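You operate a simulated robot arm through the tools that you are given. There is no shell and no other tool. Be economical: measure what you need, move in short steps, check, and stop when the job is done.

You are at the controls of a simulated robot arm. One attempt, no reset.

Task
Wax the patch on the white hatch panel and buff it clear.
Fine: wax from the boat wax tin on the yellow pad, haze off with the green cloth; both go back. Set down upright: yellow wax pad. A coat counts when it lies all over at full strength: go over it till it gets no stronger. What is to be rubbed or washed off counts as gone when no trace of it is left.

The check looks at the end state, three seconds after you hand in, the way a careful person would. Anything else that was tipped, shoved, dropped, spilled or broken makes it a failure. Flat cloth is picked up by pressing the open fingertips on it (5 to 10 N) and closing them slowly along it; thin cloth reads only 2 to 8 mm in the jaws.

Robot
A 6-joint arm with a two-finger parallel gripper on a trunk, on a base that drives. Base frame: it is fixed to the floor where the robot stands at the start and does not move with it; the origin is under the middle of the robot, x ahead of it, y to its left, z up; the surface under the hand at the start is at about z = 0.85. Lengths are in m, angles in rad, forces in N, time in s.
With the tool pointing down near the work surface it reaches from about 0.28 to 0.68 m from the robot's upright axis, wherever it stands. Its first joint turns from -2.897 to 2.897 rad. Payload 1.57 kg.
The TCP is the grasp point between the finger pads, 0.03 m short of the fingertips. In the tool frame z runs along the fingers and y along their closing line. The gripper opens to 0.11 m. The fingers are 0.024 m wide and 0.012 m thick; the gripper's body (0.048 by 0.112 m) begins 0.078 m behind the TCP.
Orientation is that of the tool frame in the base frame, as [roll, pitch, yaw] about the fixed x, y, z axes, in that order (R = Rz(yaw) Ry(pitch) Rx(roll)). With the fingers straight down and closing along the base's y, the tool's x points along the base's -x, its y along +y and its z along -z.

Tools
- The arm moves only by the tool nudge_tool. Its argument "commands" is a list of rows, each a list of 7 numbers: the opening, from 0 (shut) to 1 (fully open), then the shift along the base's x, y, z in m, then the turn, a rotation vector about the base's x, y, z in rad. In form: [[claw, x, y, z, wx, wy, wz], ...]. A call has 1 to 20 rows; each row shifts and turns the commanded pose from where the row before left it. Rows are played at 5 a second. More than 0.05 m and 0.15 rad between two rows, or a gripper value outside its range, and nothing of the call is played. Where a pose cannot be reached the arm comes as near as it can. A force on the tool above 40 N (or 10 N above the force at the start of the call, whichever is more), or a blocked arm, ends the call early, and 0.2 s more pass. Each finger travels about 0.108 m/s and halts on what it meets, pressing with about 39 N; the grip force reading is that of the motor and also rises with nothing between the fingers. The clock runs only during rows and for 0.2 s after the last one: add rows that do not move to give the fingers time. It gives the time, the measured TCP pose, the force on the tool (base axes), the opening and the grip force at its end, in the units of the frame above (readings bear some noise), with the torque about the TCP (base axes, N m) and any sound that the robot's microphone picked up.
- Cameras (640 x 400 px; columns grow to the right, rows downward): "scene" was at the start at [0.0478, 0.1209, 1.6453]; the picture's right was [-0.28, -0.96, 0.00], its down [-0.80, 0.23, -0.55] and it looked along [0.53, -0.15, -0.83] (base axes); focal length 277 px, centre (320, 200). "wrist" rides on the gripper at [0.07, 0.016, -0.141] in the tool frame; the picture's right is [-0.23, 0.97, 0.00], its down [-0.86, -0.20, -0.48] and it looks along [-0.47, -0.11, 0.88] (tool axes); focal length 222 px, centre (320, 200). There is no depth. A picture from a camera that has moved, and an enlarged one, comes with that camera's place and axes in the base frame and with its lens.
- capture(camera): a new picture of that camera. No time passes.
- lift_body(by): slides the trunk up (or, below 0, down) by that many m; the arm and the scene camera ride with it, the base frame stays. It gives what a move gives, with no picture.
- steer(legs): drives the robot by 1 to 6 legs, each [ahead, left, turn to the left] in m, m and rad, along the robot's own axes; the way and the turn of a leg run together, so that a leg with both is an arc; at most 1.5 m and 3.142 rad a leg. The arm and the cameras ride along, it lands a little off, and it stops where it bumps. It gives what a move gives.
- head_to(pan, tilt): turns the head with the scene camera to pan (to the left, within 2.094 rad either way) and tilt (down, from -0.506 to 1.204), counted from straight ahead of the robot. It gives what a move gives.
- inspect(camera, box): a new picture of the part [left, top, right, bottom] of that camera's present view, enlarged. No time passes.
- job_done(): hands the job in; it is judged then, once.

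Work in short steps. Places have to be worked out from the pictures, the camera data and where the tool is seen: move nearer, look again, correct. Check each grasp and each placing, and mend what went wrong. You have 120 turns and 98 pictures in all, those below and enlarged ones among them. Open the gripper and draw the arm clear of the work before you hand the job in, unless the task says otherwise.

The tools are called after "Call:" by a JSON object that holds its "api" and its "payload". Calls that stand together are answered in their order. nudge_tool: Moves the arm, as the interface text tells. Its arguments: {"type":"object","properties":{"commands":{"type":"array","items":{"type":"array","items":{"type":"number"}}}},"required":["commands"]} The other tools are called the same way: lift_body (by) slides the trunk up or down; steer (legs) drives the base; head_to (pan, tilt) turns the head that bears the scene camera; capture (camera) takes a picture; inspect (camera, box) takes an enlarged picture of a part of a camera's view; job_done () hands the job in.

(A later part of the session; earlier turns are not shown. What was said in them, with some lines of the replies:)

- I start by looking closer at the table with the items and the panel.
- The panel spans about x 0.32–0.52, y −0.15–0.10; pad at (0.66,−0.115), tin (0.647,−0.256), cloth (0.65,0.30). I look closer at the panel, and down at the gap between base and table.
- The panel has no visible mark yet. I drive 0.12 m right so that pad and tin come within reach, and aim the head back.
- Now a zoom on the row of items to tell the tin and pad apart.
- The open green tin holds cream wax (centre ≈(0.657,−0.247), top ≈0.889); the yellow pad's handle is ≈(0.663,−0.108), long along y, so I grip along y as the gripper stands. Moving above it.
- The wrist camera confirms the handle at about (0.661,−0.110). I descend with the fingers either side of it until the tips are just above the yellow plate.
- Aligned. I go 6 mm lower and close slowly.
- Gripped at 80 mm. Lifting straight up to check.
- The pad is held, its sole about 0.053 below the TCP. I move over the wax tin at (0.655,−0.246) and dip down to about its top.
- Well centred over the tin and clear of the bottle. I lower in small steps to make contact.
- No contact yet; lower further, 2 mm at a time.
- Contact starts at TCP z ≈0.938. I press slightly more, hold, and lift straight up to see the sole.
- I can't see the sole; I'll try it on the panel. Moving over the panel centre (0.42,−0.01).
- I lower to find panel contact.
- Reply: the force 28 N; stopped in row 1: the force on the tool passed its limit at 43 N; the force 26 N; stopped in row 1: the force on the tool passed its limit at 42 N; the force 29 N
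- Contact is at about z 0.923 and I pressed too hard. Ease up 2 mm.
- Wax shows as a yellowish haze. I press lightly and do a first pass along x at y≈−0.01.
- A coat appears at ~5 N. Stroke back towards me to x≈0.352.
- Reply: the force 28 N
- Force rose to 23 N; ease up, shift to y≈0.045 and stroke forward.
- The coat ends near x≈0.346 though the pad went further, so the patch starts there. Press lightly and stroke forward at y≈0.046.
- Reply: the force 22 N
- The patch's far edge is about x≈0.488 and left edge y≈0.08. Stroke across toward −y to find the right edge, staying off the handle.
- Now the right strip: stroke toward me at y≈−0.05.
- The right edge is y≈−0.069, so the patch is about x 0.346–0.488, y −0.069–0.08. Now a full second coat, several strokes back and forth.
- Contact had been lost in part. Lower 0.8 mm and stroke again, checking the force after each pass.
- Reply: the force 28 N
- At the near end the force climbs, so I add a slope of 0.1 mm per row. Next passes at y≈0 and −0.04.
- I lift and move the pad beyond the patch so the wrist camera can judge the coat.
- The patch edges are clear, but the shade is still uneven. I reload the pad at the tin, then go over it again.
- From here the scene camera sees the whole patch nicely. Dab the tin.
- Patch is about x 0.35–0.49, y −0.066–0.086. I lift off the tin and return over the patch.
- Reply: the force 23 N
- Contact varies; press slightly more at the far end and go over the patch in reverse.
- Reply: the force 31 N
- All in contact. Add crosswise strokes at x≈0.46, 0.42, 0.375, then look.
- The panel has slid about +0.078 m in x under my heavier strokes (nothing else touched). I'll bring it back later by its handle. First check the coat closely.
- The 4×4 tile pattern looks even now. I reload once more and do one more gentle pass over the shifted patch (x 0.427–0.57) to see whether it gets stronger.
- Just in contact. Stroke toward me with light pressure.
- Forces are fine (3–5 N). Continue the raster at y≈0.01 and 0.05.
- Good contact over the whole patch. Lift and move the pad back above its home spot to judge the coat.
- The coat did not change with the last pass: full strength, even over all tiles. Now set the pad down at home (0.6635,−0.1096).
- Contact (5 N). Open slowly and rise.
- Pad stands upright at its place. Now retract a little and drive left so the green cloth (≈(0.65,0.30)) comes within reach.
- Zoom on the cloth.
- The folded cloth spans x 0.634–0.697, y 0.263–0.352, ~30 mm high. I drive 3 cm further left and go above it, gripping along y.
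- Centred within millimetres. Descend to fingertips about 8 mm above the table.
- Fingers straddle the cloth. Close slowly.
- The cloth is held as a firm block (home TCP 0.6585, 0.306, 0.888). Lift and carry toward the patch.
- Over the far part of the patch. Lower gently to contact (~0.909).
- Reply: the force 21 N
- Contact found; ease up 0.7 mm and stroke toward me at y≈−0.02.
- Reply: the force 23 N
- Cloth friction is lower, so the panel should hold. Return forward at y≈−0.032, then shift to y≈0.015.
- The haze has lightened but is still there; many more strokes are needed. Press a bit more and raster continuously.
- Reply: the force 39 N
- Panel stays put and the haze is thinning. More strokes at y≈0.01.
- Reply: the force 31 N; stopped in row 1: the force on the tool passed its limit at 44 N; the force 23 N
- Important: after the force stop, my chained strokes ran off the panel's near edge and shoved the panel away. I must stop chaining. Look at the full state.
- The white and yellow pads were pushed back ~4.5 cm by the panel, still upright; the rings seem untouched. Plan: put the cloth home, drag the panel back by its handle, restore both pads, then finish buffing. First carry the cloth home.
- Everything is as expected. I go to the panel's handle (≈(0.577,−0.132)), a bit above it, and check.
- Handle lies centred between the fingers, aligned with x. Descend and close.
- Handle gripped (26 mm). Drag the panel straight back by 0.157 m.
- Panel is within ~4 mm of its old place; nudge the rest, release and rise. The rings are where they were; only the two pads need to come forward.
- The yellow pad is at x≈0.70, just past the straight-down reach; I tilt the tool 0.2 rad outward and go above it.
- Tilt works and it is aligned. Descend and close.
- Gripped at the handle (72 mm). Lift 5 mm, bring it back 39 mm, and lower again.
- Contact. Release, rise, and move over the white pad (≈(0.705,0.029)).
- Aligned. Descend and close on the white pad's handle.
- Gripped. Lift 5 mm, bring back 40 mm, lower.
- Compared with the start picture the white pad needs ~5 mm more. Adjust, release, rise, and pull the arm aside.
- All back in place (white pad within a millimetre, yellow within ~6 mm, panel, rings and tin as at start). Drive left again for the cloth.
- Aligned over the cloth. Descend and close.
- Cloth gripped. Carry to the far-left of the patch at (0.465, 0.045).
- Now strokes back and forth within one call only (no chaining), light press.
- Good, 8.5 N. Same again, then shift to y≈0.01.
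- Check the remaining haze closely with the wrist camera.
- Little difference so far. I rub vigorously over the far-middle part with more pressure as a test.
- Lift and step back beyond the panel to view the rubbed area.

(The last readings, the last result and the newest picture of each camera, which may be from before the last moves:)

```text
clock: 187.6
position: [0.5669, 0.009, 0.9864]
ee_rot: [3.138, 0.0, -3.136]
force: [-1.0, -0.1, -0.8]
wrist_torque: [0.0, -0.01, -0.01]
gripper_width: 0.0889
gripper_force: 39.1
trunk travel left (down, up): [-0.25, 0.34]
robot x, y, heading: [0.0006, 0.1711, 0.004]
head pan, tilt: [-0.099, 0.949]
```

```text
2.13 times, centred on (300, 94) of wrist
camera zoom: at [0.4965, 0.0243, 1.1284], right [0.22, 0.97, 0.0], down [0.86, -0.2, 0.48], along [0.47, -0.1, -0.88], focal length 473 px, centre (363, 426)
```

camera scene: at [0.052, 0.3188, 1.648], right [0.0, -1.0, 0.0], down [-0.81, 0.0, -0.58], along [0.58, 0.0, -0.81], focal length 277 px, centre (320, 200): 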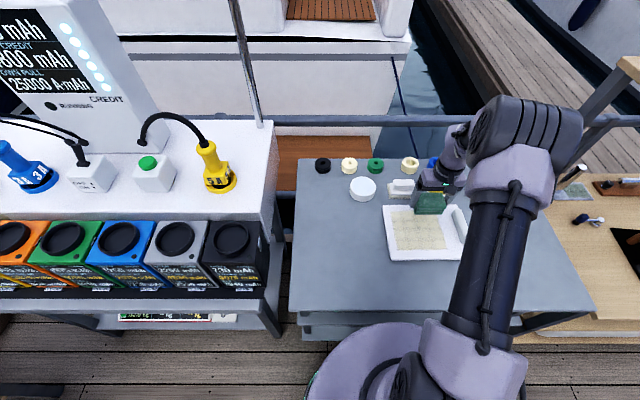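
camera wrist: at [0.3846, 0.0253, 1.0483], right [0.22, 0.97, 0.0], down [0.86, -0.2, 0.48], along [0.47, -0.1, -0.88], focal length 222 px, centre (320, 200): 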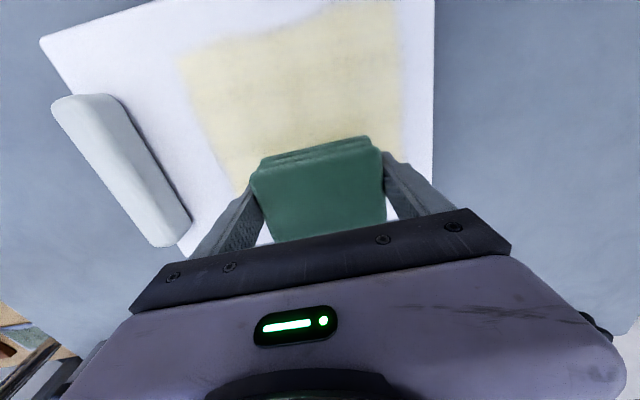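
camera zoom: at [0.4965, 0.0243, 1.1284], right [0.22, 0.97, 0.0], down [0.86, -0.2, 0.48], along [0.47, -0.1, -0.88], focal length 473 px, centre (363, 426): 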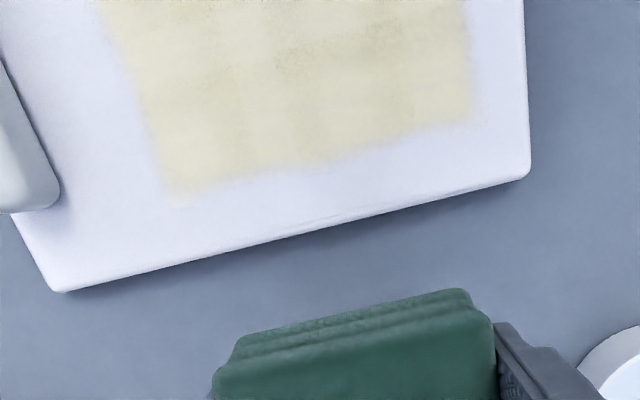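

Only a slight lightening. Test with higher pressure (~25 N) at the same spot.

Call:
{"api": "nudge_tool", "payload": {"commands": [[0.6, -0.04, 0, 0, 0, 0, 0], [0.6, -0.04, 0, -0.02, 0, 0, 0], [0.6, -0.03, 0, -0.03, 0, 0, 0], [0.6, 0, 0, -0.03, 0, 0, 0], [0.6, 0, 0, -0.0008, 0, 0, 0], [0.6, -0.025, 0, 0, 0, 0, 0], [0.6, 0.025, 0, 0, 0, 0, 0], [0.6, -0.025, 0, 0, 0, 0, 0], [0.6, 0.025, 0, 0, 0, 0, 0], [0.6, -0.025, 0, 0, 0, 0, 0], [0.6, 0.025, 0, 0, 0, 0, 0], [0.6, -0.025, 0, 0, 0, 0, 0], [0.6, 0.025, 0, 0, 0, 0, 0], [0.6, -0.025, 0, 0, 0, 0, 0], [0.6, 0.025, 0, 0, 0, 0, 0], [0.6, -0.025, 0, 0, 0, 0, 0], [0.6, 0.025, 0, 0, 0, 0, 0], [0.6, 0, 0, 0, 0, 0, 0]]}}

```text
clock: 191.4
position: [0.4549, 0.0092, 0.9063]
ee_rot: [3.138, 0.0, -3.139]
force: [-5.7, -0.2, 16.5]
wrist_torque: [-0.4, 0.06, -0.08]
gripper_width: 0.0893
gripper_force: 39.0
trunk travel left (down, up): [-0.25, 0.34]
robot x, y, heading: [0.0024, 0.1758, 0.008]
head pan, tilt: [-0.099, 0.949]
```

Call:
{"api": "nudge_tool", "payload": {"commands": [[0.6, 0, 0, -0.0004, 0, 0, 0], [0.6, -0.025, 0, 0, 0, 0, 0], [0.6, 0.025, 0, 0, 0, 0, 0], [0.6, -0.025, 0, 0, 0, 0, 0], [0.6, 0.025, 0, 0, 0, 0, 0], [0.6, -0.025, 0, 0, 0, 0, 0], [0.6, 0.025, 0, 0, 0, 0, 0], [0.6, -0.025, 0, 0, 0, 0, 0], [0.6, 0.025, 0, 0, 0, 0, 0], [0.6, -0.025, 0, 0, 0, 0, 0], [0.6, 0.025, 0, 0, 0, 0, 0], [0.6, -0.025, 0, 0, 0, 0, 0], [0.6, 0.025, 0, 0, 0, 0, 0], [0.6, 0, 0, 0.03, 0, 0, 0], [0.6, 0.03, 0, 0.03, 0, 0, 0], [0.6, 0.04, 0, 0.02, 0, 0, 0], [0.6, 0.04, 0, 0, 0, 0, 0], [0.6, 0, 0, 0, 0, 0, 0]]}}

Call:
{"api": "inspect", "payload": {"camera": "wrist", "box": [150, 0, 450, 188]}}

```text
clock: 195.2
position: [0.5651, 0.0089, 0.9856]
ee_rot: [3.137, 0.002, -3.138]
force: [0.0, 0.2, -1.0]
wrist_torque: [0.03, -0.03, 0.01]
gripper_width: 0.0893
gripper_force: 39.4
trunk travel left (down, up): [-0.25, 0.34]
robot x, y, heading: [-0.0033, 0.175, -0.0]
head pan, tilt: [-0.099, 0.949]
```

```text
2.13 times, centred on (300, 94) of wrist
camera zoom: at [0.4947, 0.0254, 1.1271], right [0.22, 0.97, 0.0], down [0.86, -0.2, 0.48], along [0.47, -0.1, -0.88], focal length 473 px, centre (363, 426)
```

zoom: 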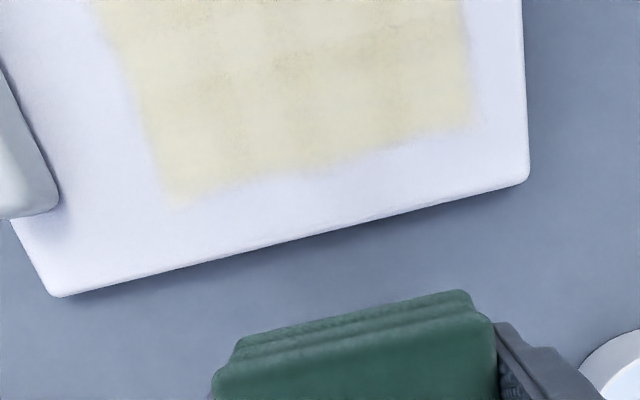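

Let me compare tiles in a tight scene view, unobstructed now.

Call:
{"api": "inspect", "payload": {"camera": "scene", "box": [368, 215, 443, 270]}}

```text
7.27 times, centred on (406, 242) of scene
camera zoom: at [0.0504, 0.3065, 1.648], right [-0.09, -1.0, 0.0], down [-0.81, 0.08, -0.58], along [0.58, -0.06, -0.81], focal length 2014 px, centre (-302, -109)
```

zoom: 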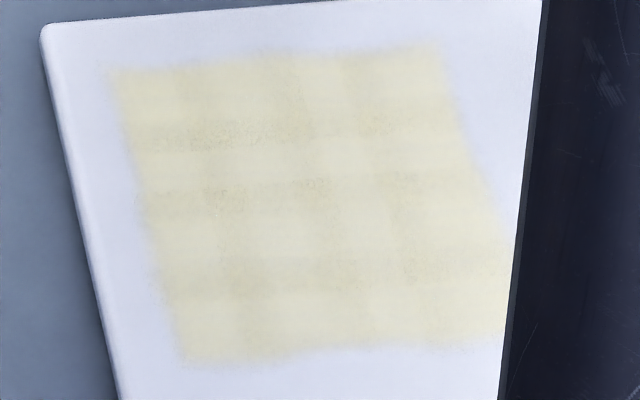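

The patch is uniformly pale, so the rubbing had no clear effect; the wax may need time to haze. I wait about 24 s (idle rows in the air), then look.

Call:
{"api": "nudge_tool", "payload": {"commands": [[0.6, 0, 0, 0, 0, 0, 0], [0.6, 0, 0, 0, 0, 0, 0], [0.6, 0, 0, 0, 0, 0, 0], [0.6, 0, 0, 0, 0, 0, 0], [0.6, 0, 0, 0, 0, 0, 0], [0.6, 0, 0, 0, 0, 0, 0], [0.6, 0, 0, 0, 0, 0, 0], [0.6, 0, 0, 0, 0, 0, 0], [0.6, 0, 0, 0, 0, 0, 0], [0.6, 0, 0, 0, 0, 0, 0], [0.6, 0, 0, 0, 0, 0, 0], [0.6, 0, 0, 0, 0, 0, 0], [0.6, 0, 0, 0, 0, 0, 0], [0.6, 0, 0, 0, 0, 0, 0], [0.6, 0, 0, 0, 0, 0, 0], [0.6, 0, 0, 0, 0, 0, 0], [0.6, 0, 0, 0, 0, 0, 0], [0.6, 0, 0, 0, 0, 0, 0], [0.6, 0, 0, 0, 0, 0, 0], [0.6, 0, 0, 0, 0, 0, 0]]}}

Call:
{"api": "nudge_tool", "payload": {"commands": [[0.6, 0, 0, 0, 0, 0, 0], [0.6, 0, 0, 0, 0, 0, 0], [0.6, 0, 0, 0, 0, 0, 0], [0.6, 0, 0, 0, 0, 0, 0], [0.6, 0, 0, 0, 0, 0, 0], [0.6, 0, 0, 0, 0, 0, 0], [0.6, 0, 0, 0, 0, 0, 0], [0.6, 0, 0, 0, 0, 0, 0], [0.6, 0, 0, 0, 0, 0, 0], [0.6, 0, 0, 0, 0, 0, 0], [0.6, 0, 0, 0, 0, 0, 0], [0.6, 0, 0, 0, 0, 0, 0], [0.6, 0, 0, 0, 0, 0, 0], [0.6, 0, 0, 0, 0, 0, 0], [0.6, 0, 0, 0, 0, 0, 0], [0.6, 0, 0, 0, 0, 0, 0], [0.6, 0, 0, 0, 0, 0, 0], [0.6, 0, 0, 0, 0, 0, 0], [0.6, 0, 0, 0, 0, 0, 0], [0.6, 0, 0, 0, 0, 0, 0]]}}

Call:
{"api": "nudge_tool", "payload": {"commands": [[0.6, 0, 0, 0, 0, 0, 0], [0.6, 0, 0, 0, 0, 0, 0], [0.6, 0, 0, 0, 0, 0, 0], [0.6, 0, 0, 0, 0, 0, 0], [0.6, 0, 0, 0, 0, 0, 0], [0.6, 0, 0, 0, 0, 0, 0], [0.6, 0, 0, 0, 0, 0, 0], [0.6, 0, 0, 0, 0, 0, 0], [0.6, 0, 0, 0, 0, 0, 0], [0.6, 0, 0, 0, 0, 0, 0], [0.6, 0, 0, 0, 0, 0, 0], [0.6, 0, 0, 0, 0, 0, 0], [0.6, 0, 0, 0, 0, 0, 0], [0.6, 0, 0, 0, 0, 0, 0], [0.6, 0, 0, 0, 0, 0, 0], [0.6, 0, 0, 0, 0, 0, 0], [0.6, 0, 0, 0, 0, 0, 0], [0.6, 0, 0, 0, 0, 0, 0], [0.6, 0, 0, 0, 0, 0, 0], [0.6, 0, 0, 0, 0, 0, 0]]}}

Call:
{"api": "nudge_tool", "payload": {"commands": [[0.6, 0, 0, 0, 0, 0, 0], [0.6, 0, 0, 0, 0, 0, 0], [0.6, 0, 0, 0, 0, 0, 0], [0.6, 0, 0, 0, 0, 0, 0], [0.6, 0, 0, 0, 0, 0, 0], [0.6, 0, 0, 0, 0, 0, 0], [0.6, 0, 0, 0, 0, 0, 0], [0.6, 0, 0, 0, 0, 0, 0], [0.6, 0, 0, 0, 0, 0, 0], [0.6, 0, 0, 0, 0, 0, 0], [0.6, 0, 0, 0, 0, 0, 0], [0.6, 0, 0, 0, 0, 0, 0], [0.6, 0, 0, 0, 0, 0, 0], [0.6, 0, 0, 0, 0, 0, 0], [0.6, 0, 0, 0, 0, 0, 0], [0.6, 0, 0, 0, 0, 0, 0], [0.6, 0, 0, 0, 0, 0, 0], [0.6, 0, 0, 0, 0, 0, 0], [0.6, 0, 0, 0, 0, 0, 0], [0.6, 0, 0, 0, 0, 0, 0]]}}

Call:
{"api": "nudge_tool", "payload": {"commands": [[0.6, 0, 0, 0, 0, 0, 0], [0.6, 0, 0, 0, 0, 0, 0], [0.6, 0, 0, 0, 0, 0, 0], [0.6, 0, 0, 0, 0, 0, 0], [0.6, 0, 0, 0, 0, 0, 0], [0.6, 0, 0, 0, 0, 0, 0], [0.6, 0, 0, 0, 0, 0, 0], [0.6, 0, 0, 0, 0, 0, 0], [0.6, 0, 0, 0, 0, 0, 0], [0.6, 0, 0, 0, 0, 0, 0], [0.6, 0, 0, 0, 0, 0, 0], [0.6, 0, 0, 0, 0, 0, 0], [0.6, 0, 0, 0, 0, 0, 0], [0.6, 0, 0, 0, 0, 0, 0], [0.6, 0, 0, 0, 0, 0, 0], [0.6, 0, 0, 0, 0, 0, 0], [0.6, 0, 0, 0, 0, 0, 0], [0.6, 0, 0, 0, 0, 0, 0], [0.6, 0, 0, 0, 0, 0, 0], [0.6, 0, 0, 0, 0, 0, 0]]}}

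Call:
{"api": "inspect", "payload": {"camera": "scene", "box": [368, 215, 443, 270]}}

```text
clock: 199.4
position: [0.5632, 0.009, 0.9855]
ee_rot: [3.139, -0.001, -3.138]
force: [0.0, -0.8, -1.1]
wrist_torque: [0.01, -0.03, -0.01]
gripper_width: 0.0888
gripper_force: 38.8
trunk travel left (down, up): [-0.25, 0.34]
robot x, y, heading: [-0.0027, 0.1728, 0.004]
head pan, tilt: [-0.099, 0.949]
```

```text
clock: 203.6
position: [0.5649, 0.0087, 0.9853]
ee_rot: [3.139, -0.002, -3.137]
force: [-0.2, 0.3, -0.8]
wrist_torque: [-0.01, 0.01, -0.02]
gripper_width: 0.0891
gripper_force: 38.8
trunk travel left (down, up): [-0.25, 0.34]
robot x, y, heading: [0.0024, 0.1728, 0.004]
head pan, tilt: [-0.099, 0.949]
```

```text
clock: 207.8
position: [0.5643, 0.0091, 0.9851]
ee_rot: [3.138, 0.001, -3.138]
force: [0.0, -0.8, 0.0]
wrist_torque: [0.03, -0.02, -0.02]
gripper_width: 0.0891
gripper_force: 38.8
trunk travel left (down, up): [-0.25, 0.34]
robot x, y, heading: [0.0006, 0.1757, 0.004]
head pan, tilt: [-0.099, 0.949]
```

```text
clock: 212.0
position: [0.5656, 0.0101, 0.9853]
ee_rot: [3.137, 0.001, -3.14]
force: [-0.2, 0.2, -0.6]
wrist_torque: [0.0, 0.01, 0.05]
gripper_width: 0.0893
gripper_force: 38.8
trunk travel left (down, up): [-0.25, 0.34]
robot x, y, heading: [0.0001, 0.178, 0.006]
head pan, tilt: [-0.099, 0.949]
```

```text
clock: 216.2
position: [0.5663, 0.0092, 0.9858]
ee_rot: [3.139, -0.001, -3.138]
force: [-0.6, 0.4, 0.6]
wrist_torque: [0.02, -0.04, -0.01]
gripper_width: 0.0891
gripper_force: 39.3
trunk travel left (down, up): [-0.25, 0.34]
robot x, y, heading: [0.0007, 0.1698, 0.007]
head pan, tilt: [-0.099, 0.949]
```

```text
7.27 times, centred on (406, 242) of scene
camera zoom: at [0.0511, 0.3065, 1.648], right [-0.09, -1.0, 0.0], down [-0.81, 0.08, -0.58], along [0.58, -0.06, -0.81], focal length 2014 px, centre (-302, -109)
```

zoom: 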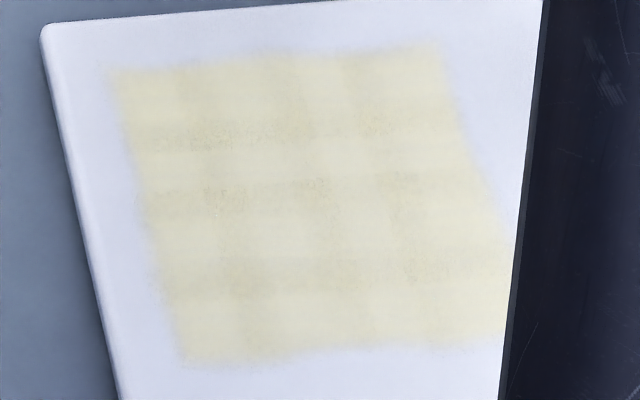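

No change with time alone. Now rub slowly at the right-hand far part with moderate pressure and look again.

Call:
{"api": "nudge_tool", "payload": {"commands": [[0.6, -0.04, -0.015, 0, 0, 0, 0], [0.6, -0.04, -0.02, -0.02, 0, 0, 0], [0.6, -0.02, 0, -0.03, 0, 0, 0], [0.6, 0, 0, -0.03, 0, 0, 0], [0.6, 0, 0, -0.001, 0, 0, 0], [0.6, -0.012, 0, 0, 0, 0, 0], [0.6, -0.012, 0, 0, 0, 0, 0], [0.6, -0.012, 0, 0, 0, 0, 0], [0.6, -0.012, 0, 0, 0, 0, 0], [0.6, -0.012, 0, 0, 0, 0, 0], [0.6, -0.012, 0, 0, 0, 0, 0], [0.6, -0.012, 0, 0, 0, 0, 0], [0.6, 0, 0, 0, 0, 0, 0]]}}

```text
clock: 218.0
position: [0.4323, -0.0264, 0.9062]
ee_rot: [-3.14, 0.007, -3.138]
force: [-2.0, 2.7, 17.5]
wrist_torque: [0.09, 0.53, -0.07]
gripper_width: 0.089
gripper_force: 39.4
trunk travel left (down, up): [-0.25, 0.34]
robot x, y, heading: [-0.0009, 0.1716, 0.009]
head pan, tilt: [-0.099, 0.949]
stopped in row 9: the force on the tool passed its limit at 41 N (the readings are from after the stop); the commanded pose is now the measured one
```

Too much pressure at that spot; ease 0.6 mm and continue slow strokes.

Call:
{"api": "nudge_tool", "payload": {"commands": [[0.6, 0, 0, 0.0004, 0, 0, 0], [0.6, -0.014, 0, 0, 0, 0, 0], [0.6, -0.014, 0, 0, 0, 0, 0], [0.6, -0.014, 0, 0.0001, 0, 0, 0], [0.6, -0.014, 0, 0.0001, 0, 0, 0], [0.6, 0.014, 0, 0, 0, 0, 0], [0.6, 0.014, 0, 0, 0, 0, 0], [0.6, 0.014, 0, -0.0001, 0, 0, 0], [0.6, 0.014, 0, -0.0001, 0, 0, 0], [0.6, 0.014, 0, 0, 0, 0, 0], [0.6, 0.014, 0, 0, 0, 0, 0], [0.6, 0, 0, 0, 0, 0, 0]]}}

Call:
{"api": "inspect", "payload": {"camera": "wrist", "box": [130, 0, 450, 200]}}

```text
clock: 220.6
position: [0.4592, -0.0272, 0.9052]
ee_rot: [3.141, 0.007, -3.138]
force: [-7.2, 0.5, 15.6]
wrist_torque: [-0.08, 0.32, 0.0]
gripper_width: 0.0891
gripper_force: 39.0
trunk travel left (down, up): [-0.25, 0.34]
robot x, y, heading: [-0.0051, 0.1747, 0.011]
head pan, tilt: [-0.099, 0.949]
```

```text
2.00 times, centred on (290, 100) of wrist
camera zoom: at [0.3887, -0.0103, 1.0469], right [0.22, 0.97, 0.0], down [0.85, -0.2, 0.48], along [0.47, -0.11, -0.88], focal length 444 px, centre (380, 400)
```

zoom: 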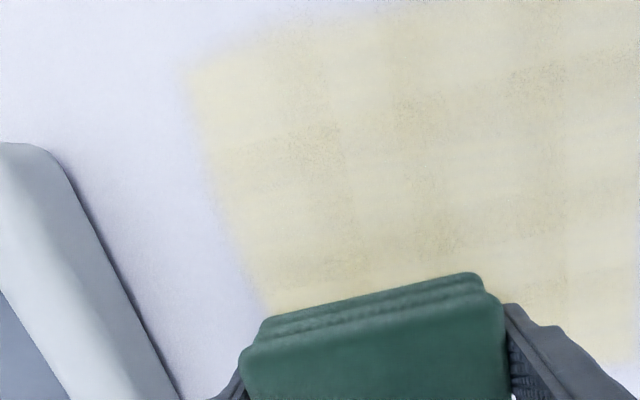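

The rubbed right column looks a bit fainter. Keep rubbing it with longer strokes, then compare.

Call:
{"api": "nudge_tool", "payload": {"commands": [[0.6, -0.022, 0, 0, 0, 0, 0], [0.6, -0.022, 0, 0, 0, 0, 0], [0.6, -0.022, 0, 0.0002, 0, 0, 0], [0.6, -0.018, 0, 0.0001, 0, 0, 0], [0.6, 0.022, 0, 0, 0, 0, 0], [0.6, 0.022, 0, -0.0001, 0, 0, 0], [0.6, 0.022, 0, -0.0002, 0, 0, 0], [0.6, 0.018, 0, 0, 0, 0, 0], [0.6, -0.022, 0, 0, 0, 0, 0], [0.6, -0.022, 0, 0, 0, 0, 0], [0.6, -0.022, 0, 0.0002, 0, 0, 0], [0.6, -0.018, 0, 0.0001, 0, 0, 0], [0.6, 0.022, 0, 0, 0, 0, 0], [0.6, 0.022, 0, -0.0001, 0, 0, 0], [0.6, 0.022, 0, -0.0002, 0, 0, 0], [0.6, 0.018, 0, 0, 0, 0, 0], [0.6, 0, 0, 0, 0, 0, 0]]}}

Call:
{"api": "nudge_tool", "payload": {"commands": [[0.6, 0, 0, 0.03, 0, 0, 0], [0.6, 0.03, 0, 0.03, 0, 0, 0], [0.6, 0.04, 0.02, 0.02, 0, 0, 0], [0.6, 0.03, 0.015, 0, 0, 0, 0], [0.6, 0, 0, 0, 0, 0, 0]]}}

Call:
{"api": "inspect", "payload": {"camera": "scene", "box": [368, 215, 443, 270]}}

```text
clock: 224.2
position: [0.4608, -0.0269, 0.9045]
ee_rot: [3.14, 0.005, -3.137]
force: [-1.8, -0.9, 4.8]
wrist_torque: [-0.19, 0.06, -0.08]
gripper_width: 0.0891
gripper_force: 38.7
trunk travel left (down, up): [-0.25, 0.34]
robot x, y, heading: [-0.0018, 0.1733, 0.006]
head pan, tilt: [-0.099, 0.949]
```

```text
clock: 225.4
position: [0.5611, 0.007, 0.9841]
ee_rot: [3.14, 0.003, -3.137]
force: [-0.4, -0.1, 0.1]
wrist_torque: [0.0, 0.02, 0.02]
gripper_width: 0.089
gripper_force: 39.0
trunk travel left (down, up): [-0.25, 0.34]
robot x, y, heading: [-0.0028, 0.1688, 0.008]
head pan, tilt: [-0.099, 0.949]
```

```text
7.27 times, centred on (406, 242) of scene
camera zoom: at [0.0508, 0.3064, 1.648], right [-0.09, -1.0, 0.0], down [-0.81, 0.08, -0.58], along [0.58, -0.06, -0.81], focal length 2014 px, centre (-302, -109)
```

zoom: 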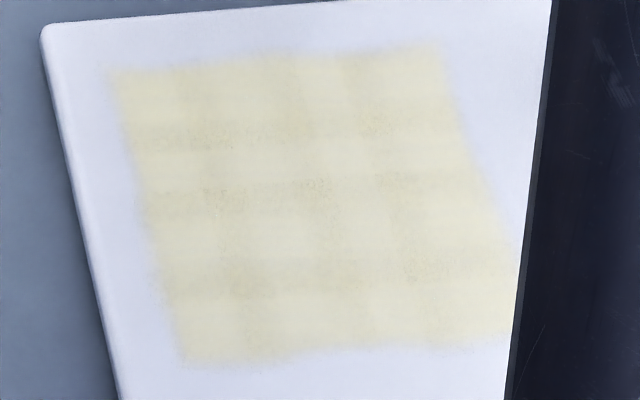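

More rubbing changes little now: the beige haze went with the first passes and the pale wax coat remains. To make sure no trace of haze is left I give the middle column several more full strokes.

Call:
{"api": "nudge_tool", "payload": {"commands": [[0.6, -0.03, 0, 0, 0, 0, 0], [0.6, -0.04, 0, -0.02, 0, 0, 0], [0.6, -0.025, 0, -0.03, 0, 0, 0], [0.6, 0, 0, -0.03, 0, 0, 0], [0.6, 0, 0, -0.0003, 0, 0, 0], [0.6, -0.022, 0, 0, 0, 0, 0], [0.6, -0.022, 0, 0, 0, 0, 0], [0.6, -0.022, 0, 0.0002, 0, 0, 0], [0.6, -0.022, 0, 0.0001, 0, 0, 0], [0.6, 0.022, 0, 0, 0, 0, 0], [0.6, 0.022, 0, -0.0001, 0, 0, 0], [0.6, 0.022, 0, -0.0002, 0, 0, 0], [0.6, 0.022, 0, 0, 0, 0, 0], [0.6, -0.022, 0, 0, 0, 0, 0], [0.6, -0.022, 0, 0, 0, 0, 0], [0.6, -0.022, 0, 0.0002, 0, 0, 0], [0.6, -0.022, 0, 0.0001, 0, 0, 0], [0.6, 0, 0, 0, 0, 0, 0]]}}

```text
clock: 229.2
position: [0.3769, 0.0079, 0.9065]
ee_rot: [3.14, 0.006, -3.136]
force: [4.8, -0.6, 17.6]
wrist_torque: [-0.17, -0.22, -0.01]
gripper_width: 0.0893
gripper_force: 38.7
trunk travel left (down, up): [-0.25, 0.34]
robot x, y, heading: [0.0017, 0.174, 0.007]
head pan, tilt: [-0.099, 0.949]
```

Good contact (17 N). Now crosswise serpentine strokes over the entire patch.

Call:
{"api": "nudge_tool", "payload": {"commands": [[0.6, 0, 0.02, 0.0001, 0, 0, 0], [0.6, 0, 0.02, 0, 0, 0, 0], [0.6, 0, -0.02, 0, 0, 0, 0], [0.6, 0, -0.02, 0, 0, 0, 0], [0.6, 0, -0.018, 0, 0, 0, 0], [0.6, 0, -0.018, 0, 0, 0, 0], [0.6, 0.022, 0, -0.0001, 0, 0, 0], [0.6, 0, 0.019, 0, 0, 0, 0], [0.6, 0, 0.019, 0, 0, 0, 0], [0.6, 0, 0.019, 0, 0, 0, 0], [0.6, 0, 0.019, 0, 0, 0, 0], [0.6, 0.022, 0, -0.0001, 0, 0, 0], [0.6, 0, -0.019, 0, 0, 0, 0], [0.6, 0, -0.019, 0, 0, 0, 0], [0.6, 0, -0.019, 0, 0, 0, 0], [0.6, 0, -0.019, 0, 0, 0, 0], [0.6, 0, 0, 0, 0, 0, 0]]}}

```text
clock: 232.8
position: [0.421, -0.0257, 0.907]
ee_rot: [3.141, 0.007, -3.137]
force: [0.2, 10.2, 28.9]
wrist_torque: [0.67, 0.16, -0.02]
gripper_width: 0.0892
gripper_force: 39.1
trunk travel left (down, up): [-0.25, 0.34]
robot x, y, heading: [0.0035, 0.1741, -0.0]
head pan, tilt: [-0.099, 0.949]
```

Call:
{"api": "nudge_tool", "payload": {"commands": [[0.6, 0.022, 0, 0.0004, 0, 0, 0], [0.6, 0, 0.019, 0, 0, 0, 0], [0.6, 0, 0.019, 0, 0, 0, 0], [0.6, 0, 0.019, 0, 0, 0, 0], [0.6, 0, 0.019, 0, 0, 0, 0], [0.6, 0.02, 0, -0.0001, 0, 0, 0], [0.6, 0, -0.019, 0, 0, 0, 0], [0.6, 0, -0.019, 0, 0, 0, 0], [0.6, 0, -0.019, 0, 0, 0, 0], [0.6, 0, -0.019, 0, 0, 0, 0], [0.6, 0, 0, 0, 0, 0, 0]]}}

Call:
{"api": "inspect", "payload": {"camera": "wrist", "box": [130, 0, 450, 200]}}

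```text
clock: 235.2
position: [0.4645, -0.0287, 0.9064]
ee_rot: [3.141, 0.004, -3.138]
force: [0.0, 1.0, -0.9]
wrist_torque: [-0.03, -0.02, -0.02]
gripper_width: 0.0891
gripper_force: 39.4
trunk travel left (down, up): [-0.25, 0.34]
robot x, y, heading: [-0.0021, 0.1739, 0.003]
head pan, tilt: [-0.099, 0.949]
```

```text
2.00 times, centred on (290, 100) of wrist
camera zoom: at [0.3935, -0.0124, 1.0474], right [0.22, 0.97, 0.0], down [0.85, -0.2, 0.48], along [0.47, -0.11, -0.88], focal length 444 px, centre (380, 400)
```

zoom: 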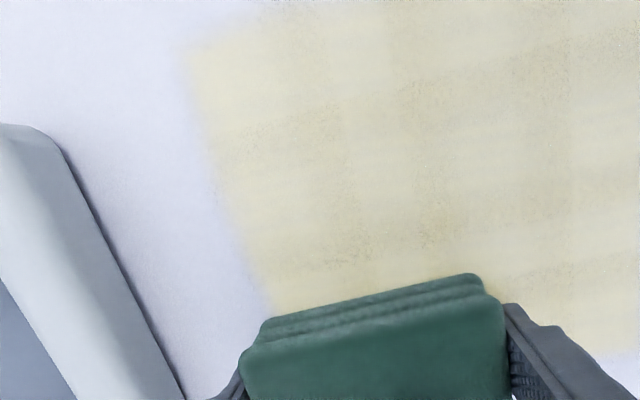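

Unchanged by further rubbing anywhere: no beige haze left, only the even pale wax coat. Take the cloth home.

Call:
{"api": "nudge_tool", "payload": {"commands": [[0.6, 0, 0, 0.035, 0, 0, 0], [0.6, 0, 0, 0.04, 0, 0, 0], [0.6, 0.0195, 0.0336, 0, 0, 0, 0], [0.6, 0.0195, 0.0336, 0, 0, 0, 0], [0.6, 0.0195, 0.0336, 0, 0, 0, 0], [0.6, 0.0195, 0.0336, 0, 0, 0, 0], [0.6, 0.0195, 0.0336, 0, 0, 0, 0], [0.6, 0.0195, 0.0336, 0, 0, 0, 0], [0.6, 0.0195, 0.0336, 0, 0, 0, 0], [0.6, 0.0195, 0.0336, 0, 0, 0, 0], [0.6, 0.0195, 0.0336, 0, 0, 0, 0], [0.6, 0.0195, 0.0336, 0, 0, 0, 0], [0.6, 0, 0, 0, 0, 0, 0]]}}

Call:
{"api": "inspect", "payload": {"camera": "scene", "box": [368, 215, 443, 270]}}

Call:
{"api": "capture", "payload": {"camera": "scene"}}

```text
clock: 238.0
position: [0.6598, 0.3078, 0.9825]
ee_rot: [3.139, 0.005, -3.139]
force: [-0.1, 0.5, -0.3]
wrist_torque: [0.02, 0.01, 0.0]
gripper_width: 0.0891
gripper_force: 38.9
trunk travel left (down, up): [-0.25, 0.34]
robot x, y, heading: [0.0022, 0.1716, 0.005]
head pan, tilt: [-0.099, 0.949]
```

```text
7.27 times, centred on (406, 242) of scene
camera zoom: at [0.0509, 0.3061, 1.648], right [-0.09, -1.0, 0.0], down [-0.81, 0.08, -0.58], along [0.58, -0.05, -0.81], focal length 2014 px, centre (-302, -109)
```

zoom: 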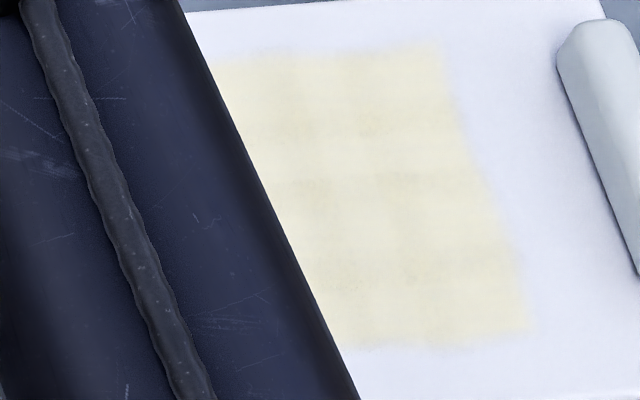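

```text
19 pictures are left
camera scene: at [0.0509, 0.3061, 1.648], right [-0.09, -1.0, 0.0], down [-0.81, 0.08, -0.58], along [0.58, -0.05, -0.81], focal length 277 px, centre (320, 200)
```

scene: 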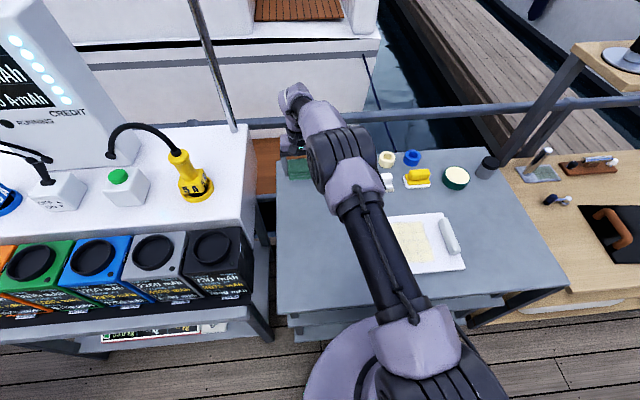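

The patch looks paler in this view than before; I must find out if that is lighting or real fading. Go back to the earlier viewing pose for a like-for-like comparison.

Call:
{"api": "nudge_tool", "payload": {"commands": [[0.6, -0.01, -0.0334, 0, 0, 0, 0], [0.6, -0.011, -0.0334, 0, 0, 0, 0], [0.6, -0.011, -0.0334, 0, 0, 0, 0], [0.6, -0.011, -0.0334, 0, 0, 0, 0], [0.6, -0.011, -0.0334, 0, 0, 0, 0], [0.6, -0.011, -0.0334, 0, 0, 0, 0], [0.6, -0.011, -0.0334, 0, 0, 0, 0], [0.6, -0.011, -0.0334, 0, 0, 0, 0], [0.6, -0.011, -0.0334, 0, 0, 0, 0], [0.6, 0, 0, 0, 0, 0, 0]]}}

Call:
{"api": "inspect", "payload": {"camera": "scene", "box": [368, 215, 443, 270]}}

```text
clock: 240.2
position: [0.561, 0.0071, 0.9795]
ee_rot: [3.139, 0.004, -3.138]
force: [-0.1, 1.0, -0.6]
wrist_torque: [-0.02, 0.0, 0.01]
gripper_width: 0.0891
gripper_force: 39.2
trunk travel left (down, up): [-0.25, 0.34]
robot x, y, heading: [-0.0008, 0.1704, 0.007]
head pan, tilt: [-0.099, 0.949]
```

```text
7.27 times, centred on (406, 242) of scene
camera zoom: at [0.0513, 0.3068, 1.6479], right [-0.09, -1.0, 0.0], down [-0.81, 0.08, -0.58], along [0.58, -0.06, -0.81], focal length 2014 px, centre (-302, -109)
```

zoom: 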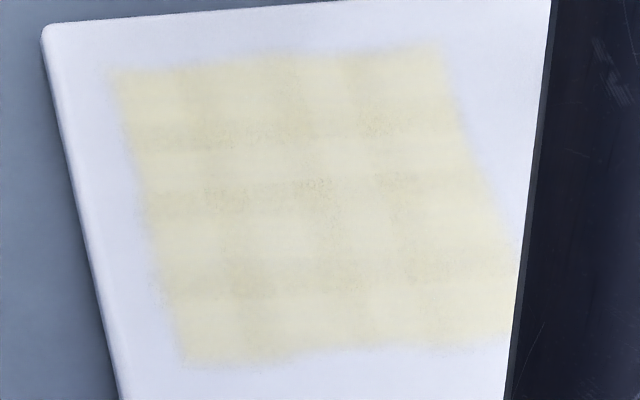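

Like-for-like it is the same as before: the coat is even, permanent under rubbing, with no beige haze anywhere. Return the cloth home now.

Call:
{"api": "nudge_tool", "payload": {"commands": [[0.6, 0.01, 0.0334, 0, 0, 0, 0], [0.6, 0.011, 0.0334, 0, 0, 0, 0], [0.6, 0.011, 0.0334, 0, 0, 0, 0], [0.6, 0.011, 0.0334, 0, 0, 0, 0], [0.6, 0.011, 0.0334, 0, 0, 0, 0], [0.6, 0.011, 0.0334, 0, 0, 0, 0], [0.6, 0.011, 0.0334, 0, 0, 0, 0], [0.6, 0.011, 0.0334, 0, 0, 0, 0], [0.6, 0.011, 0.0334, 0, 0, 0, 0], [0.6, 0, 0, -0.04, 0, 0, 0], [0.6, 0, 0, -0.035, 0, 0, 0], [0.6, 0, 0, -0.015, 0, 0, 0], [0.6, 0, 0, 0, 0, 0, 0]]}}

```text
clock: 243.0
position: [0.6589, 0.3083, 0.8899]
ee_rot: [3.14, 0.004, -3.139]
force: [0.5, 0.7, 0.0]
wrist_torque: [0.03, -0.01, -0.02]
gripper_width: 0.089
gripper_force: 39.1
trunk travel left (down, up): [-0.25, 0.34]
robot x, y, heading: [-0.0028, 0.176, 0.006]
head pan, tilt: [-0.099, 0.949]
```

Before giving up the cloth, I want to be certain; turns remain. I take it back for a series of further full-coverage rubs, starting at the patch centre line for safety.

Call:
{"api": "nudge_tool", "payload": {"commands": [[0.6, 0, 0, 0.045, 0, 0, 0], [0.6, 0, 0, 0.045, 0, 0, 0], [0.6, -0.0217, -0.0305, 0, 0, 0, 0], [0.6, -0.0217, -0.0305, 0, 0, 0, 0], [0.6, -0.0217, -0.0305, 0, 0, 0, 0], [0.6, -0.0217, -0.0305, 0, 0, 0, 0], [0.6, -0.0217, -0.0305, 0, 0, 0, 0], [0.6, -0.0217, -0.0305, 0, 0, 0, 0], [0.6, -0.0217, -0.0305, 0, 0, 0, 0], [0.6, -0.0217, -0.0305, 0, 0, 0, 0], [0.6, -0.0217, -0.0305, 0, 0, 0, 0], [0.6, -0.0217, -0.0305, 0, 0, 0, 0], [0.6, -0.0217, -0.0305, 0, 0, 0, 0], [0.6, 0, 0, -0.045, 0, 0, 0], [0.6, 0, 0, -0.0265, 0, 0, 0], [0.6, 0, 0, 0, 0, 0, 0]]}}

Call:
{"api": "nudge_tool", "payload": {"commands": [[0.6, 0, 0, -0.0015, 0, 0, 0], [0.6, 0, 0, 0, 0, 0, 0]]}}

```text
clock: 246.4
position: [0.4206, -0.028, 0.9063]
ee_rot: [3.14, 0.006, -3.137]
force: [0.5, 0.0, -0.1]
wrist_torque: [0.01, -0.01, 0.0]
gripper_width: 0.0891
gripper_force: 38.9
trunk travel left (down, up): [-0.25, 0.34]
robot x, y, heading: [-0.0027, 0.1735, 0.006]
head pan, tilt: [-0.099, 0.949]
```

```text
clock: 247.0
position: [0.4211, -0.0285, 0.9061]
ee_rot: [3.14, 0.006, -3.138]
force: [-0.8, 1.0, -0.9]
wrist_torque: [0.01, 0.0, 0.0]
gripper_width: 0.0888
gripper_force: 38.9
trunk travel left (down, up): [-0.25, 0.34]
robot x, y, heading: [0.0025, 0.1726, 0.004]
head pan, tilt: [-0.099, 0.949]
```

Call:
{"api": "nudge_tool", "payload": {"commands": [[0.6, 0, 0, -0.0012, 0, 0, 0], [0.6, 0, 0, 0, 0, 0, 0]]}}

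```text
clock: 247.6
position: [0.4208, -0.0279, 0.9061]
ee_rot: [3.14, 0.005, -3.141]
force: [-0.1, -0.5, 0.2]
wrist_torque: [0.0, -0.02, -0.01]
gripper_width: 0.0891
gripper_force: 38.9
trunk travel left (down, up): [-0.25, 0.34]
robot x, y, heading: [-0.0016, 0.1707, 0.003]
head pan, tilt: [-0.099, 0.949]
```

Call:
{"api": "nudge_tool", "payload": {"commands": [[0.6, 0, 0, -0.0009, 0, 0, 0], [0.6, 0.0225, 0, -0.0001, 0, 0, 0], [0.6, 0.0225, 0, -0.0001, 0, 0, 0], [0.6, -0.0225, 0, 0.0001, 0, 0, 0], [0.6, -0.0225, 0, 0.0001, 0, 0, 0], [0.6, -0.0225, 0, 0.0001, 0, 0, 0], [0.6, -0.0225, 0, 0.0001, 0, 0, 0], [0.6, 0.0225, 0, -0.0001, 0, 0, 0], [0.6, 0.0225, 0, -0.0001, 0, 0, 0], [0.6, 0.0225, 0, -0.0001, 0, 0, 0], [0.6, 0.0225, 0, -0.0001, 0, 0, 0], [0.6, -0.0225, 0, 0.0001, 0, 0, 0], [0.6, -0.0225, 0, 0.0001, 0, 0, 0], [0.6, -0.0225, 0, 0.0001, 0, 0, 0], [0.6, -0.0225, 0, 0.0001, 0, 0, 0], [0.6, 0.0225, 0, -0.0001, 0, 0, 0], [0.6, 0.0225, 0, -0.0001, 0, 0, 0], [0.6, 0, 0, 0, 0, 0, 0]]}}

```text
clock: 251.4
position: [0.4188, -0.0273, 0.906]
ee_rot: [-3.142, 0.006, -3.139]
force: [-7.2, 0.4, 16.0]
wrist_torque: [0.03, 0.16, 0.02]
gripper_width: 0.0891
gripper_force: 39.3
trunk travel left (down, up): [-0.25, 0.34]
robot x, y, heading: [0.0011, 0.1728, 0.006]
head pan, tilt: [-0.099, 0.949]
```

Steady 16 N. Two more such rounds on this right column only, so I can compare it with the left side.

Call:
{"api": "nudge_tool", "payload": {"commands": [[0.6, 0.0225, 0, -0.0001, 0, 0, 0], [0.6, 0.0225, 0, -0.0001, 0, 0, 0], [0.6, -0.0225, 0, 0.0001, 0, 0, 0], [0.6, -0.0225, 0, 0.0001, 0, 0, 0], [0.6, -0.0225, 0, 0.0001, 0, 0, 0], [0.6, -0.0225, 0, 0.0001, 0, 0, 0], [0.6, 0.0225, 0, -0.0001, 0, 0, 0], [0.6, 0.0225, 0, -0.0001, 0, 0, 0], [0.6, 0.0225, 0, -0.0001, 0, 0, 0], [0.6, 0.0225, 0, -0.0001, 0, 0, 0], [0.6, -0.0225, 0, 0.0001, 0, 0, 0], [0.6, -0.0225, 0, 0.0001, 0, 0, 0], [0.6, -0.0225, 0, 0.0001, 0, 0, 0], [0.6, -0.0225, 0, 0.0001, 0, 0, 0], [0.6, 0.0225, 0, -0.0001, 0, 0, 0], [0.6, 0.0225, 0, -0.0001, 0, 0, 0], [0.6, 0, 0, 0, 0, 0, 0]]}}

Call:
{"api": "nudge_tool", "payload": {"commands": [[0.6, 0.0225, 0, -0.0001, 0, 0, 0], [0.6, 0.0225, 0, -0.0001, 0, 0, 0], [0.6, -0.0225, 0, 0.0001, 0, 0, 0], [0.6, -0.0225, 0, 0.0001, 0, 0, 0], [0.6, -0.0225, 0, 0.0001, 0, 0, 0], [0.6, -0.0225, 0, 0.0001, 0, 0, 0], [0.6, 0.0225, 0, -0.0001, 0, 0, 0], [0.6, 0.0225, 0, -0.0001, 0, 0, 0], [0.6, 0.0225, 0, -0.0001, 0, 0, 0], [0.6, 0.0225, 0, -0.0001, 0, 0, 0], [0.6, -0.0225, 0, 0.0001, 0, 0, 0], [0.6, -0.0225, 0, 0.0001, 0, 0, 0], [0.6, 0, 0, 0.045, 0, 0, 0], [0.6, 0.04, 0.012, 0.025, 0, 0, 0], [0.6, 0.05, 0.012, 0, 0, 0, 0], [0.6, 0.048, 0.012, 0, 0, 0, 0], [0.6, 0, 0, 0, 0, 0, 0]]}}

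Call:
{"api": "inspect", "payload": {"camera": "scene", "box": [368, 215, 443, 270]}}

```text
clock: 255.0
position: [0.4211, -0.0263, 0.9048]
ee_rot: [3.141, 0.006, -3.138]
force: [-3.6, -0.5, 9.3]
wrist_torque: [-0.12, 0.09, 0.02]
gripper_width: 0.0892
gripper_force: 38.5
trunk travel left (down, up): [-0.25, 0.34]
robot x, y, heading: [-0.0007, 0.1754, 0.006]
head pan, tilt: [-0.099, 0.949]
```

```text
refused: row 15 steps farther than a row can; nothing moved
```

```text
7.27 times, centred on (406, 242) of scene
camera zoom: at [0.05, 0.3068, 1.648], right [-0.09, -1.0, 0.0], down [-0.81, 0.08, -0.58], along [0.58, -0.06, -0.81], focal length 2014 px, centre (-302, -109)
```

zoom: 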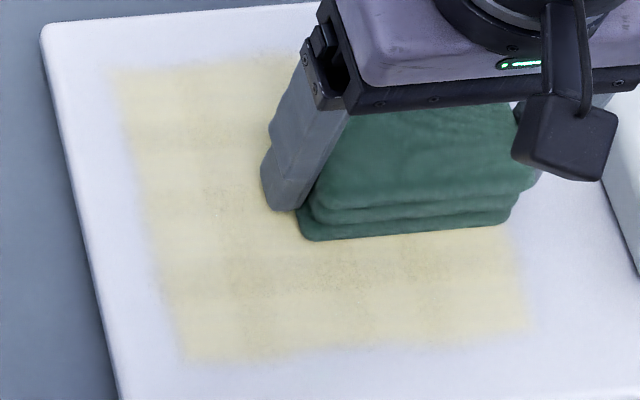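

Right and left columns look identical after ~16 extra passes on the right only: the grey-beige haze is gone and the wax coat itself stays. Carry the cloth home.

Call:
{"api": "nudge_tool", "payload": {"commands": [[0.6, 0, 0, 0.045, 0, 0, 0], [0.6, 0, 0, 0.035, 0, 0, 0], [0.6, 0.0217, 0.0305, 0, 0, 0, 0], [0.6, 0.0217, 0.0305, 0, 0, 0, 0], [0.6, 0.0217, 0.0305, 0, 0, 0, 0], [0.6, 0.0217, 0.0305, 0, 0, 0, 0], [0.6, 0.0217, 0.0305, 0, 0, 0, 0], [0.6, 0.0217, 0.0305, 0, 0, 0, 0], [0.6, 0.0217, 0.0305, 0, 0, 0, 0], [0.6, 0.0217, 0.0305, 0, 0, 0, 0], [0.6, 0.0217, 0.0305, 0, 0, 0, 0], [0.6, 0.0217, 0.0305, 0, 0, 0, 0], [0.6, 0.0217, 0.0305, 0, 0, 0, 0], [0.6, 0, 0, -0.045, 0, 0, 0], [0.6, 0, 0, -0.03, 0, 0, 0], [0.6, 0, 0, -0.015, 0, 0, 0], [0.6, 0, 0, 0, 0, 0, 0]]}}

Call:
{"api": "inspect", "payload": {"camera": "scene", "box": [368, 215, 443, 270]}}

```text
clock: 258.6
position: [0.6598, 0.3094, 0.8942]
ee_rot: [3.141, 0.002, -3.139]
force: [-0.4, -0.3, -0.8]
wrist_torque: [0.05, -0.02, 0.02]
gripper_width: 0.0891
gripper_force: 39.3
trunk travel left (down, up): [-0.25, 0.34]
robot x, y, heading: [-0.0028, 0.1704, 0.005]
head pan, tilt: [-0.099, 0.949]
```

```text
7.27 times, centred on (406, 242) of scene
camera zoom: at [0.0512, 0.3065, 1.648], right [-0.09, -1.0, 0.0], down [-0.81, 0.08, -0.58], along [0.58, -0.06, -0.81], focal length 2014 px, centre (-302, -109)
```

zoom: 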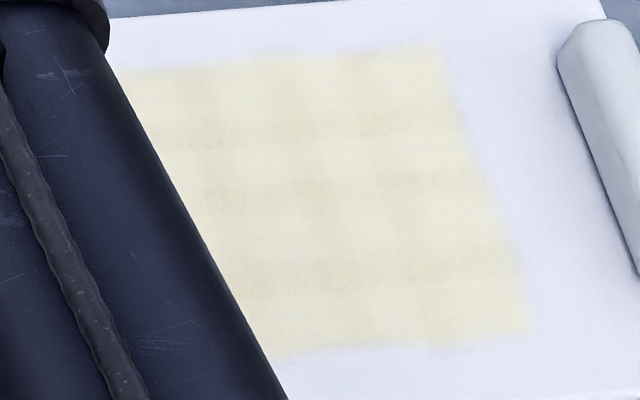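

Even across the patch. Lower the cloth the last millimetres.

Call:
{"api": "nudge_tool", "payload": {"commands": [[0.6, 0, -0.001, -0.004, 0, 0, 0], [0.6, 0, 0, -0.003, 0, 0, 0], [0.6, 0, 0, -0.001, 0, 0, 0], [0.6, 0, 0, 0, 0, 0, 0]]}}

```text
clock: 259.6
position: [0.6594, 0.3078, 0.8861]
ee_rot: [3.141, 0.002, -3.138]
force: [-0.1, 0.1, -1.0]
wrist_torque: [-0.01, -0.01, -0.01]
gripper_width: 0.0888
gripper_force: 38.8
trunk travel left (down, up): [-0.25, 0.34]
robot x, y, heading: [0.0001, 0.1749, 0.008]
head pan, tilt: [-0.099, 0.949]
```

Call:
{"api": "nudge_tool", "payload": {"commands": [[0.6, 0, 0, -0.0015, 0, 0, 0], [0.6, 0, 0, 0, 0, 0, 0], [0.85, 0, 0, 0, 0, 0, 0], [1, 0, 0, 0, 0, 0, 0], [1, 0, 0, 0, 0, 0, 0], [1, 0, 0, 0.04, 0, 0, 0], [1, 0, 0, 0.045, 0, 0, 0], [1, -0.04, 0, 0.02, 0, 0, 0], [1, -0.045, 0, 0, 0, 0, 0], [1, -0.045, 0, 0, 0, 0, 0], [1, -0.045, 0, 0, 0, 0, 0], [1, 0, 0, 0, 0, 0, 0]]}}

Call:
{"api": "inspect", "payload": {"camera": "scene", "box": [270, 130, 500, 290]}}

Call:
{"api": "capture", "payload": {"camera": "wrist"}}

```text
clock: 262.2
position: [0.4845, 0.3083, 0.992]
ee_rot: [3.139, 0.005, -3.138]
force: [0.2, 0.4, -0.4]
wrist_torque: [-0.02, 0.01, 0.02]
gripper_width: 0.1098
gripper_force: 0.1
trunk travel left (down, up): [-0.25, 0.34]
robot x, y, heading: [-0.0049, 0.1738, 0.002]
head pan, tilt: [-0.099, 0.949]
```

```text
2.50 times, centred on (385, 210) of scene
camera zoom: at [0.0517, 0.3065, 1.6479], right [-0.09, -1.0, 0.0], down [-0.81, 0.08, -0.58], along [0.58, -0.06, -0.81], focal length 692 px, centre (158, 175)
```

zoom: 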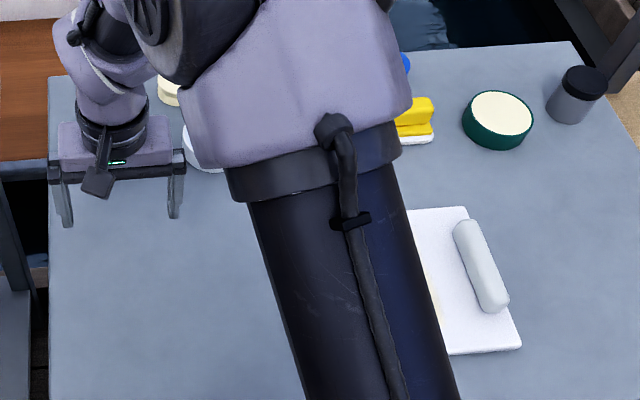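

```text
14 pictures are left
camera wrist: at [0.4122, 0.3239, 1.133], right [0.22, 0.97, 0.0], down [0.85, -0.2, 0.48], along [0.47, -0.11, -0.88], focal length 222 px, centre (320, 200)
```

wrist: 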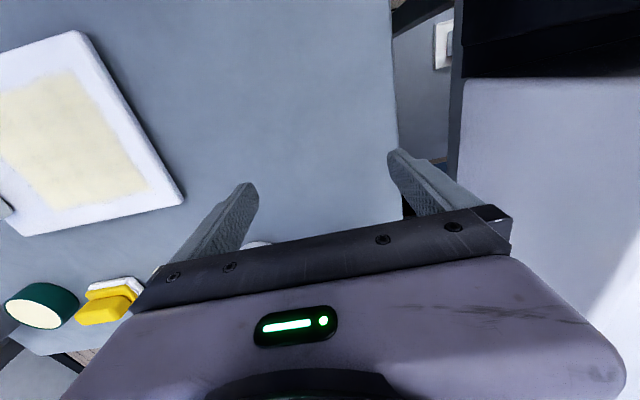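

Drive back right and clear the arm to verify everything against the earlier reference view.

Call:
{"api": "nudge_tool", "payload": {"commands": [[1, 0, 0, 0.04, 0, 0, 0], [1, 0, 0, 0.04, 0, 0, 0], [1, 0, -0.045, 0.02, 0, 0, 0], [1, 0, -0.045, 0, 0, 0, 0], [1, 0, -0.045, 0, 0, 0, 0], [1, 0, -0.045, 0, 0, 0, 0], [1, 0, -0.045, 0, 0, 0, 0], [1, 0, 0, 0, 0, 0, 0]]}}

Call:
{"api": "steer", "payload": {"legs": [[0, -0.303, 0]]}}

Call:
{"api": "inspect", "payload": {"camera": "scene", "box": [212, 140, 468, 300]}}

```text
clock: 264.0
position: [0.4844, 0.0818, 1.0893]
ee_rot: [3.141, 0.004, -3.135]
force: [-0.6, 0.2, -0.2]
wrist_torque: [0.02, 0.01, 0.02]
gripper_width: 0.11
gripper_force: 0.1
trunk travel left (down, up): [-0.25, 0.34]
robot x, y, heading: [-0.0012, 0.1729, 0.006]
head pan, tilt: [-0.099, 0.949]
```

```text
clock: 266.1
position: [0.486, -0.2228, 1.0904]
ee_rot: [3.14, 0.004, -3.14]
force: [-0.5, 0.1, 0.0]
wrist_torque: [0.0, 0.0, 0.02]
gripper_width: 0.1099
gripper_force: 0.1
trunk travel left (down, up): [-0.25, 0.34]
robot x, y, heading: [0.0006, -0.1283, 0.005]
head pan, tilt: [-0.099, 0.949]
```

```text
2.50 times, centred on (340, 220) of scene
camera zoom: at [0.0526, 0.0025, 1.648], right [-0.1, -1.0, 0.0], down [-0.81, 0.08, -0.58], along [0.58, -0.06, -0.81], focal length 692 px, centre (270, 150)
```

zoom: 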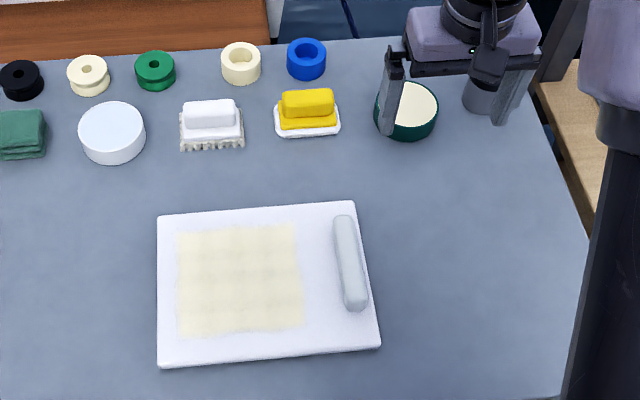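

Everything stands as at the start. One tight view of the patch to compare with the t=56 s one.

Call:
{"api": "inspect", "payload": {"camera": "scene", "box": [295, 220, 365, 290]}}

```text
5.71 times, centred on (330, 255) of scene
camera zoom: at [0.0526, 0.0025, 1.648], right [-0.1, -1.0, 0.0], down [-0.81, 0.08, -0.58], along [0.58, -0.06, -0.81], focal length 1582 px, centre (263, -114)
```

zoom: 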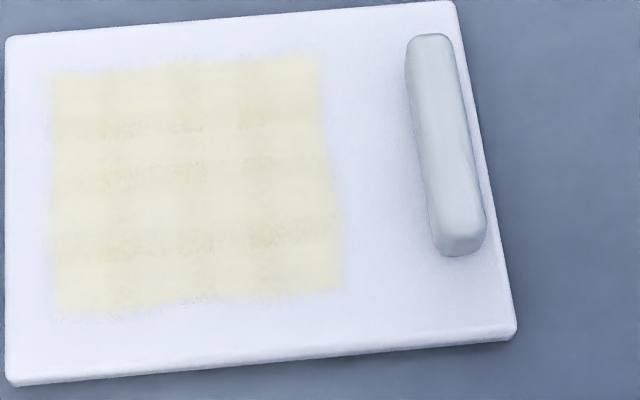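

The coat is even over all 16 tiles with no beige left. The tools are back, the pad is upright, the panel is in its place, and the open gripper is clear of the work. I hand in.

Call:
{"api": "job_done", "payload": {}}

```text
The job is handed in.
```

I waxed and buffed the patch and handed the job in, but I can't be sure the haze is fully gone: an even pale-yellow tint still shows on the patch. The cloth took off a greyer, beige film. About 16 more passes on the right side alone changed nothing, so I judged the tint to be the wax coat itself.

While I was working, the panel slid and pushed the yellow and white pads back about 4 cm, still upright. I moved everything back: the white pad and panel are within a few millimetres of where they started, and the yellow pad is about 6 mm off. The green cloth is back in its place, nothing else moved, and the gripper is open and clear.
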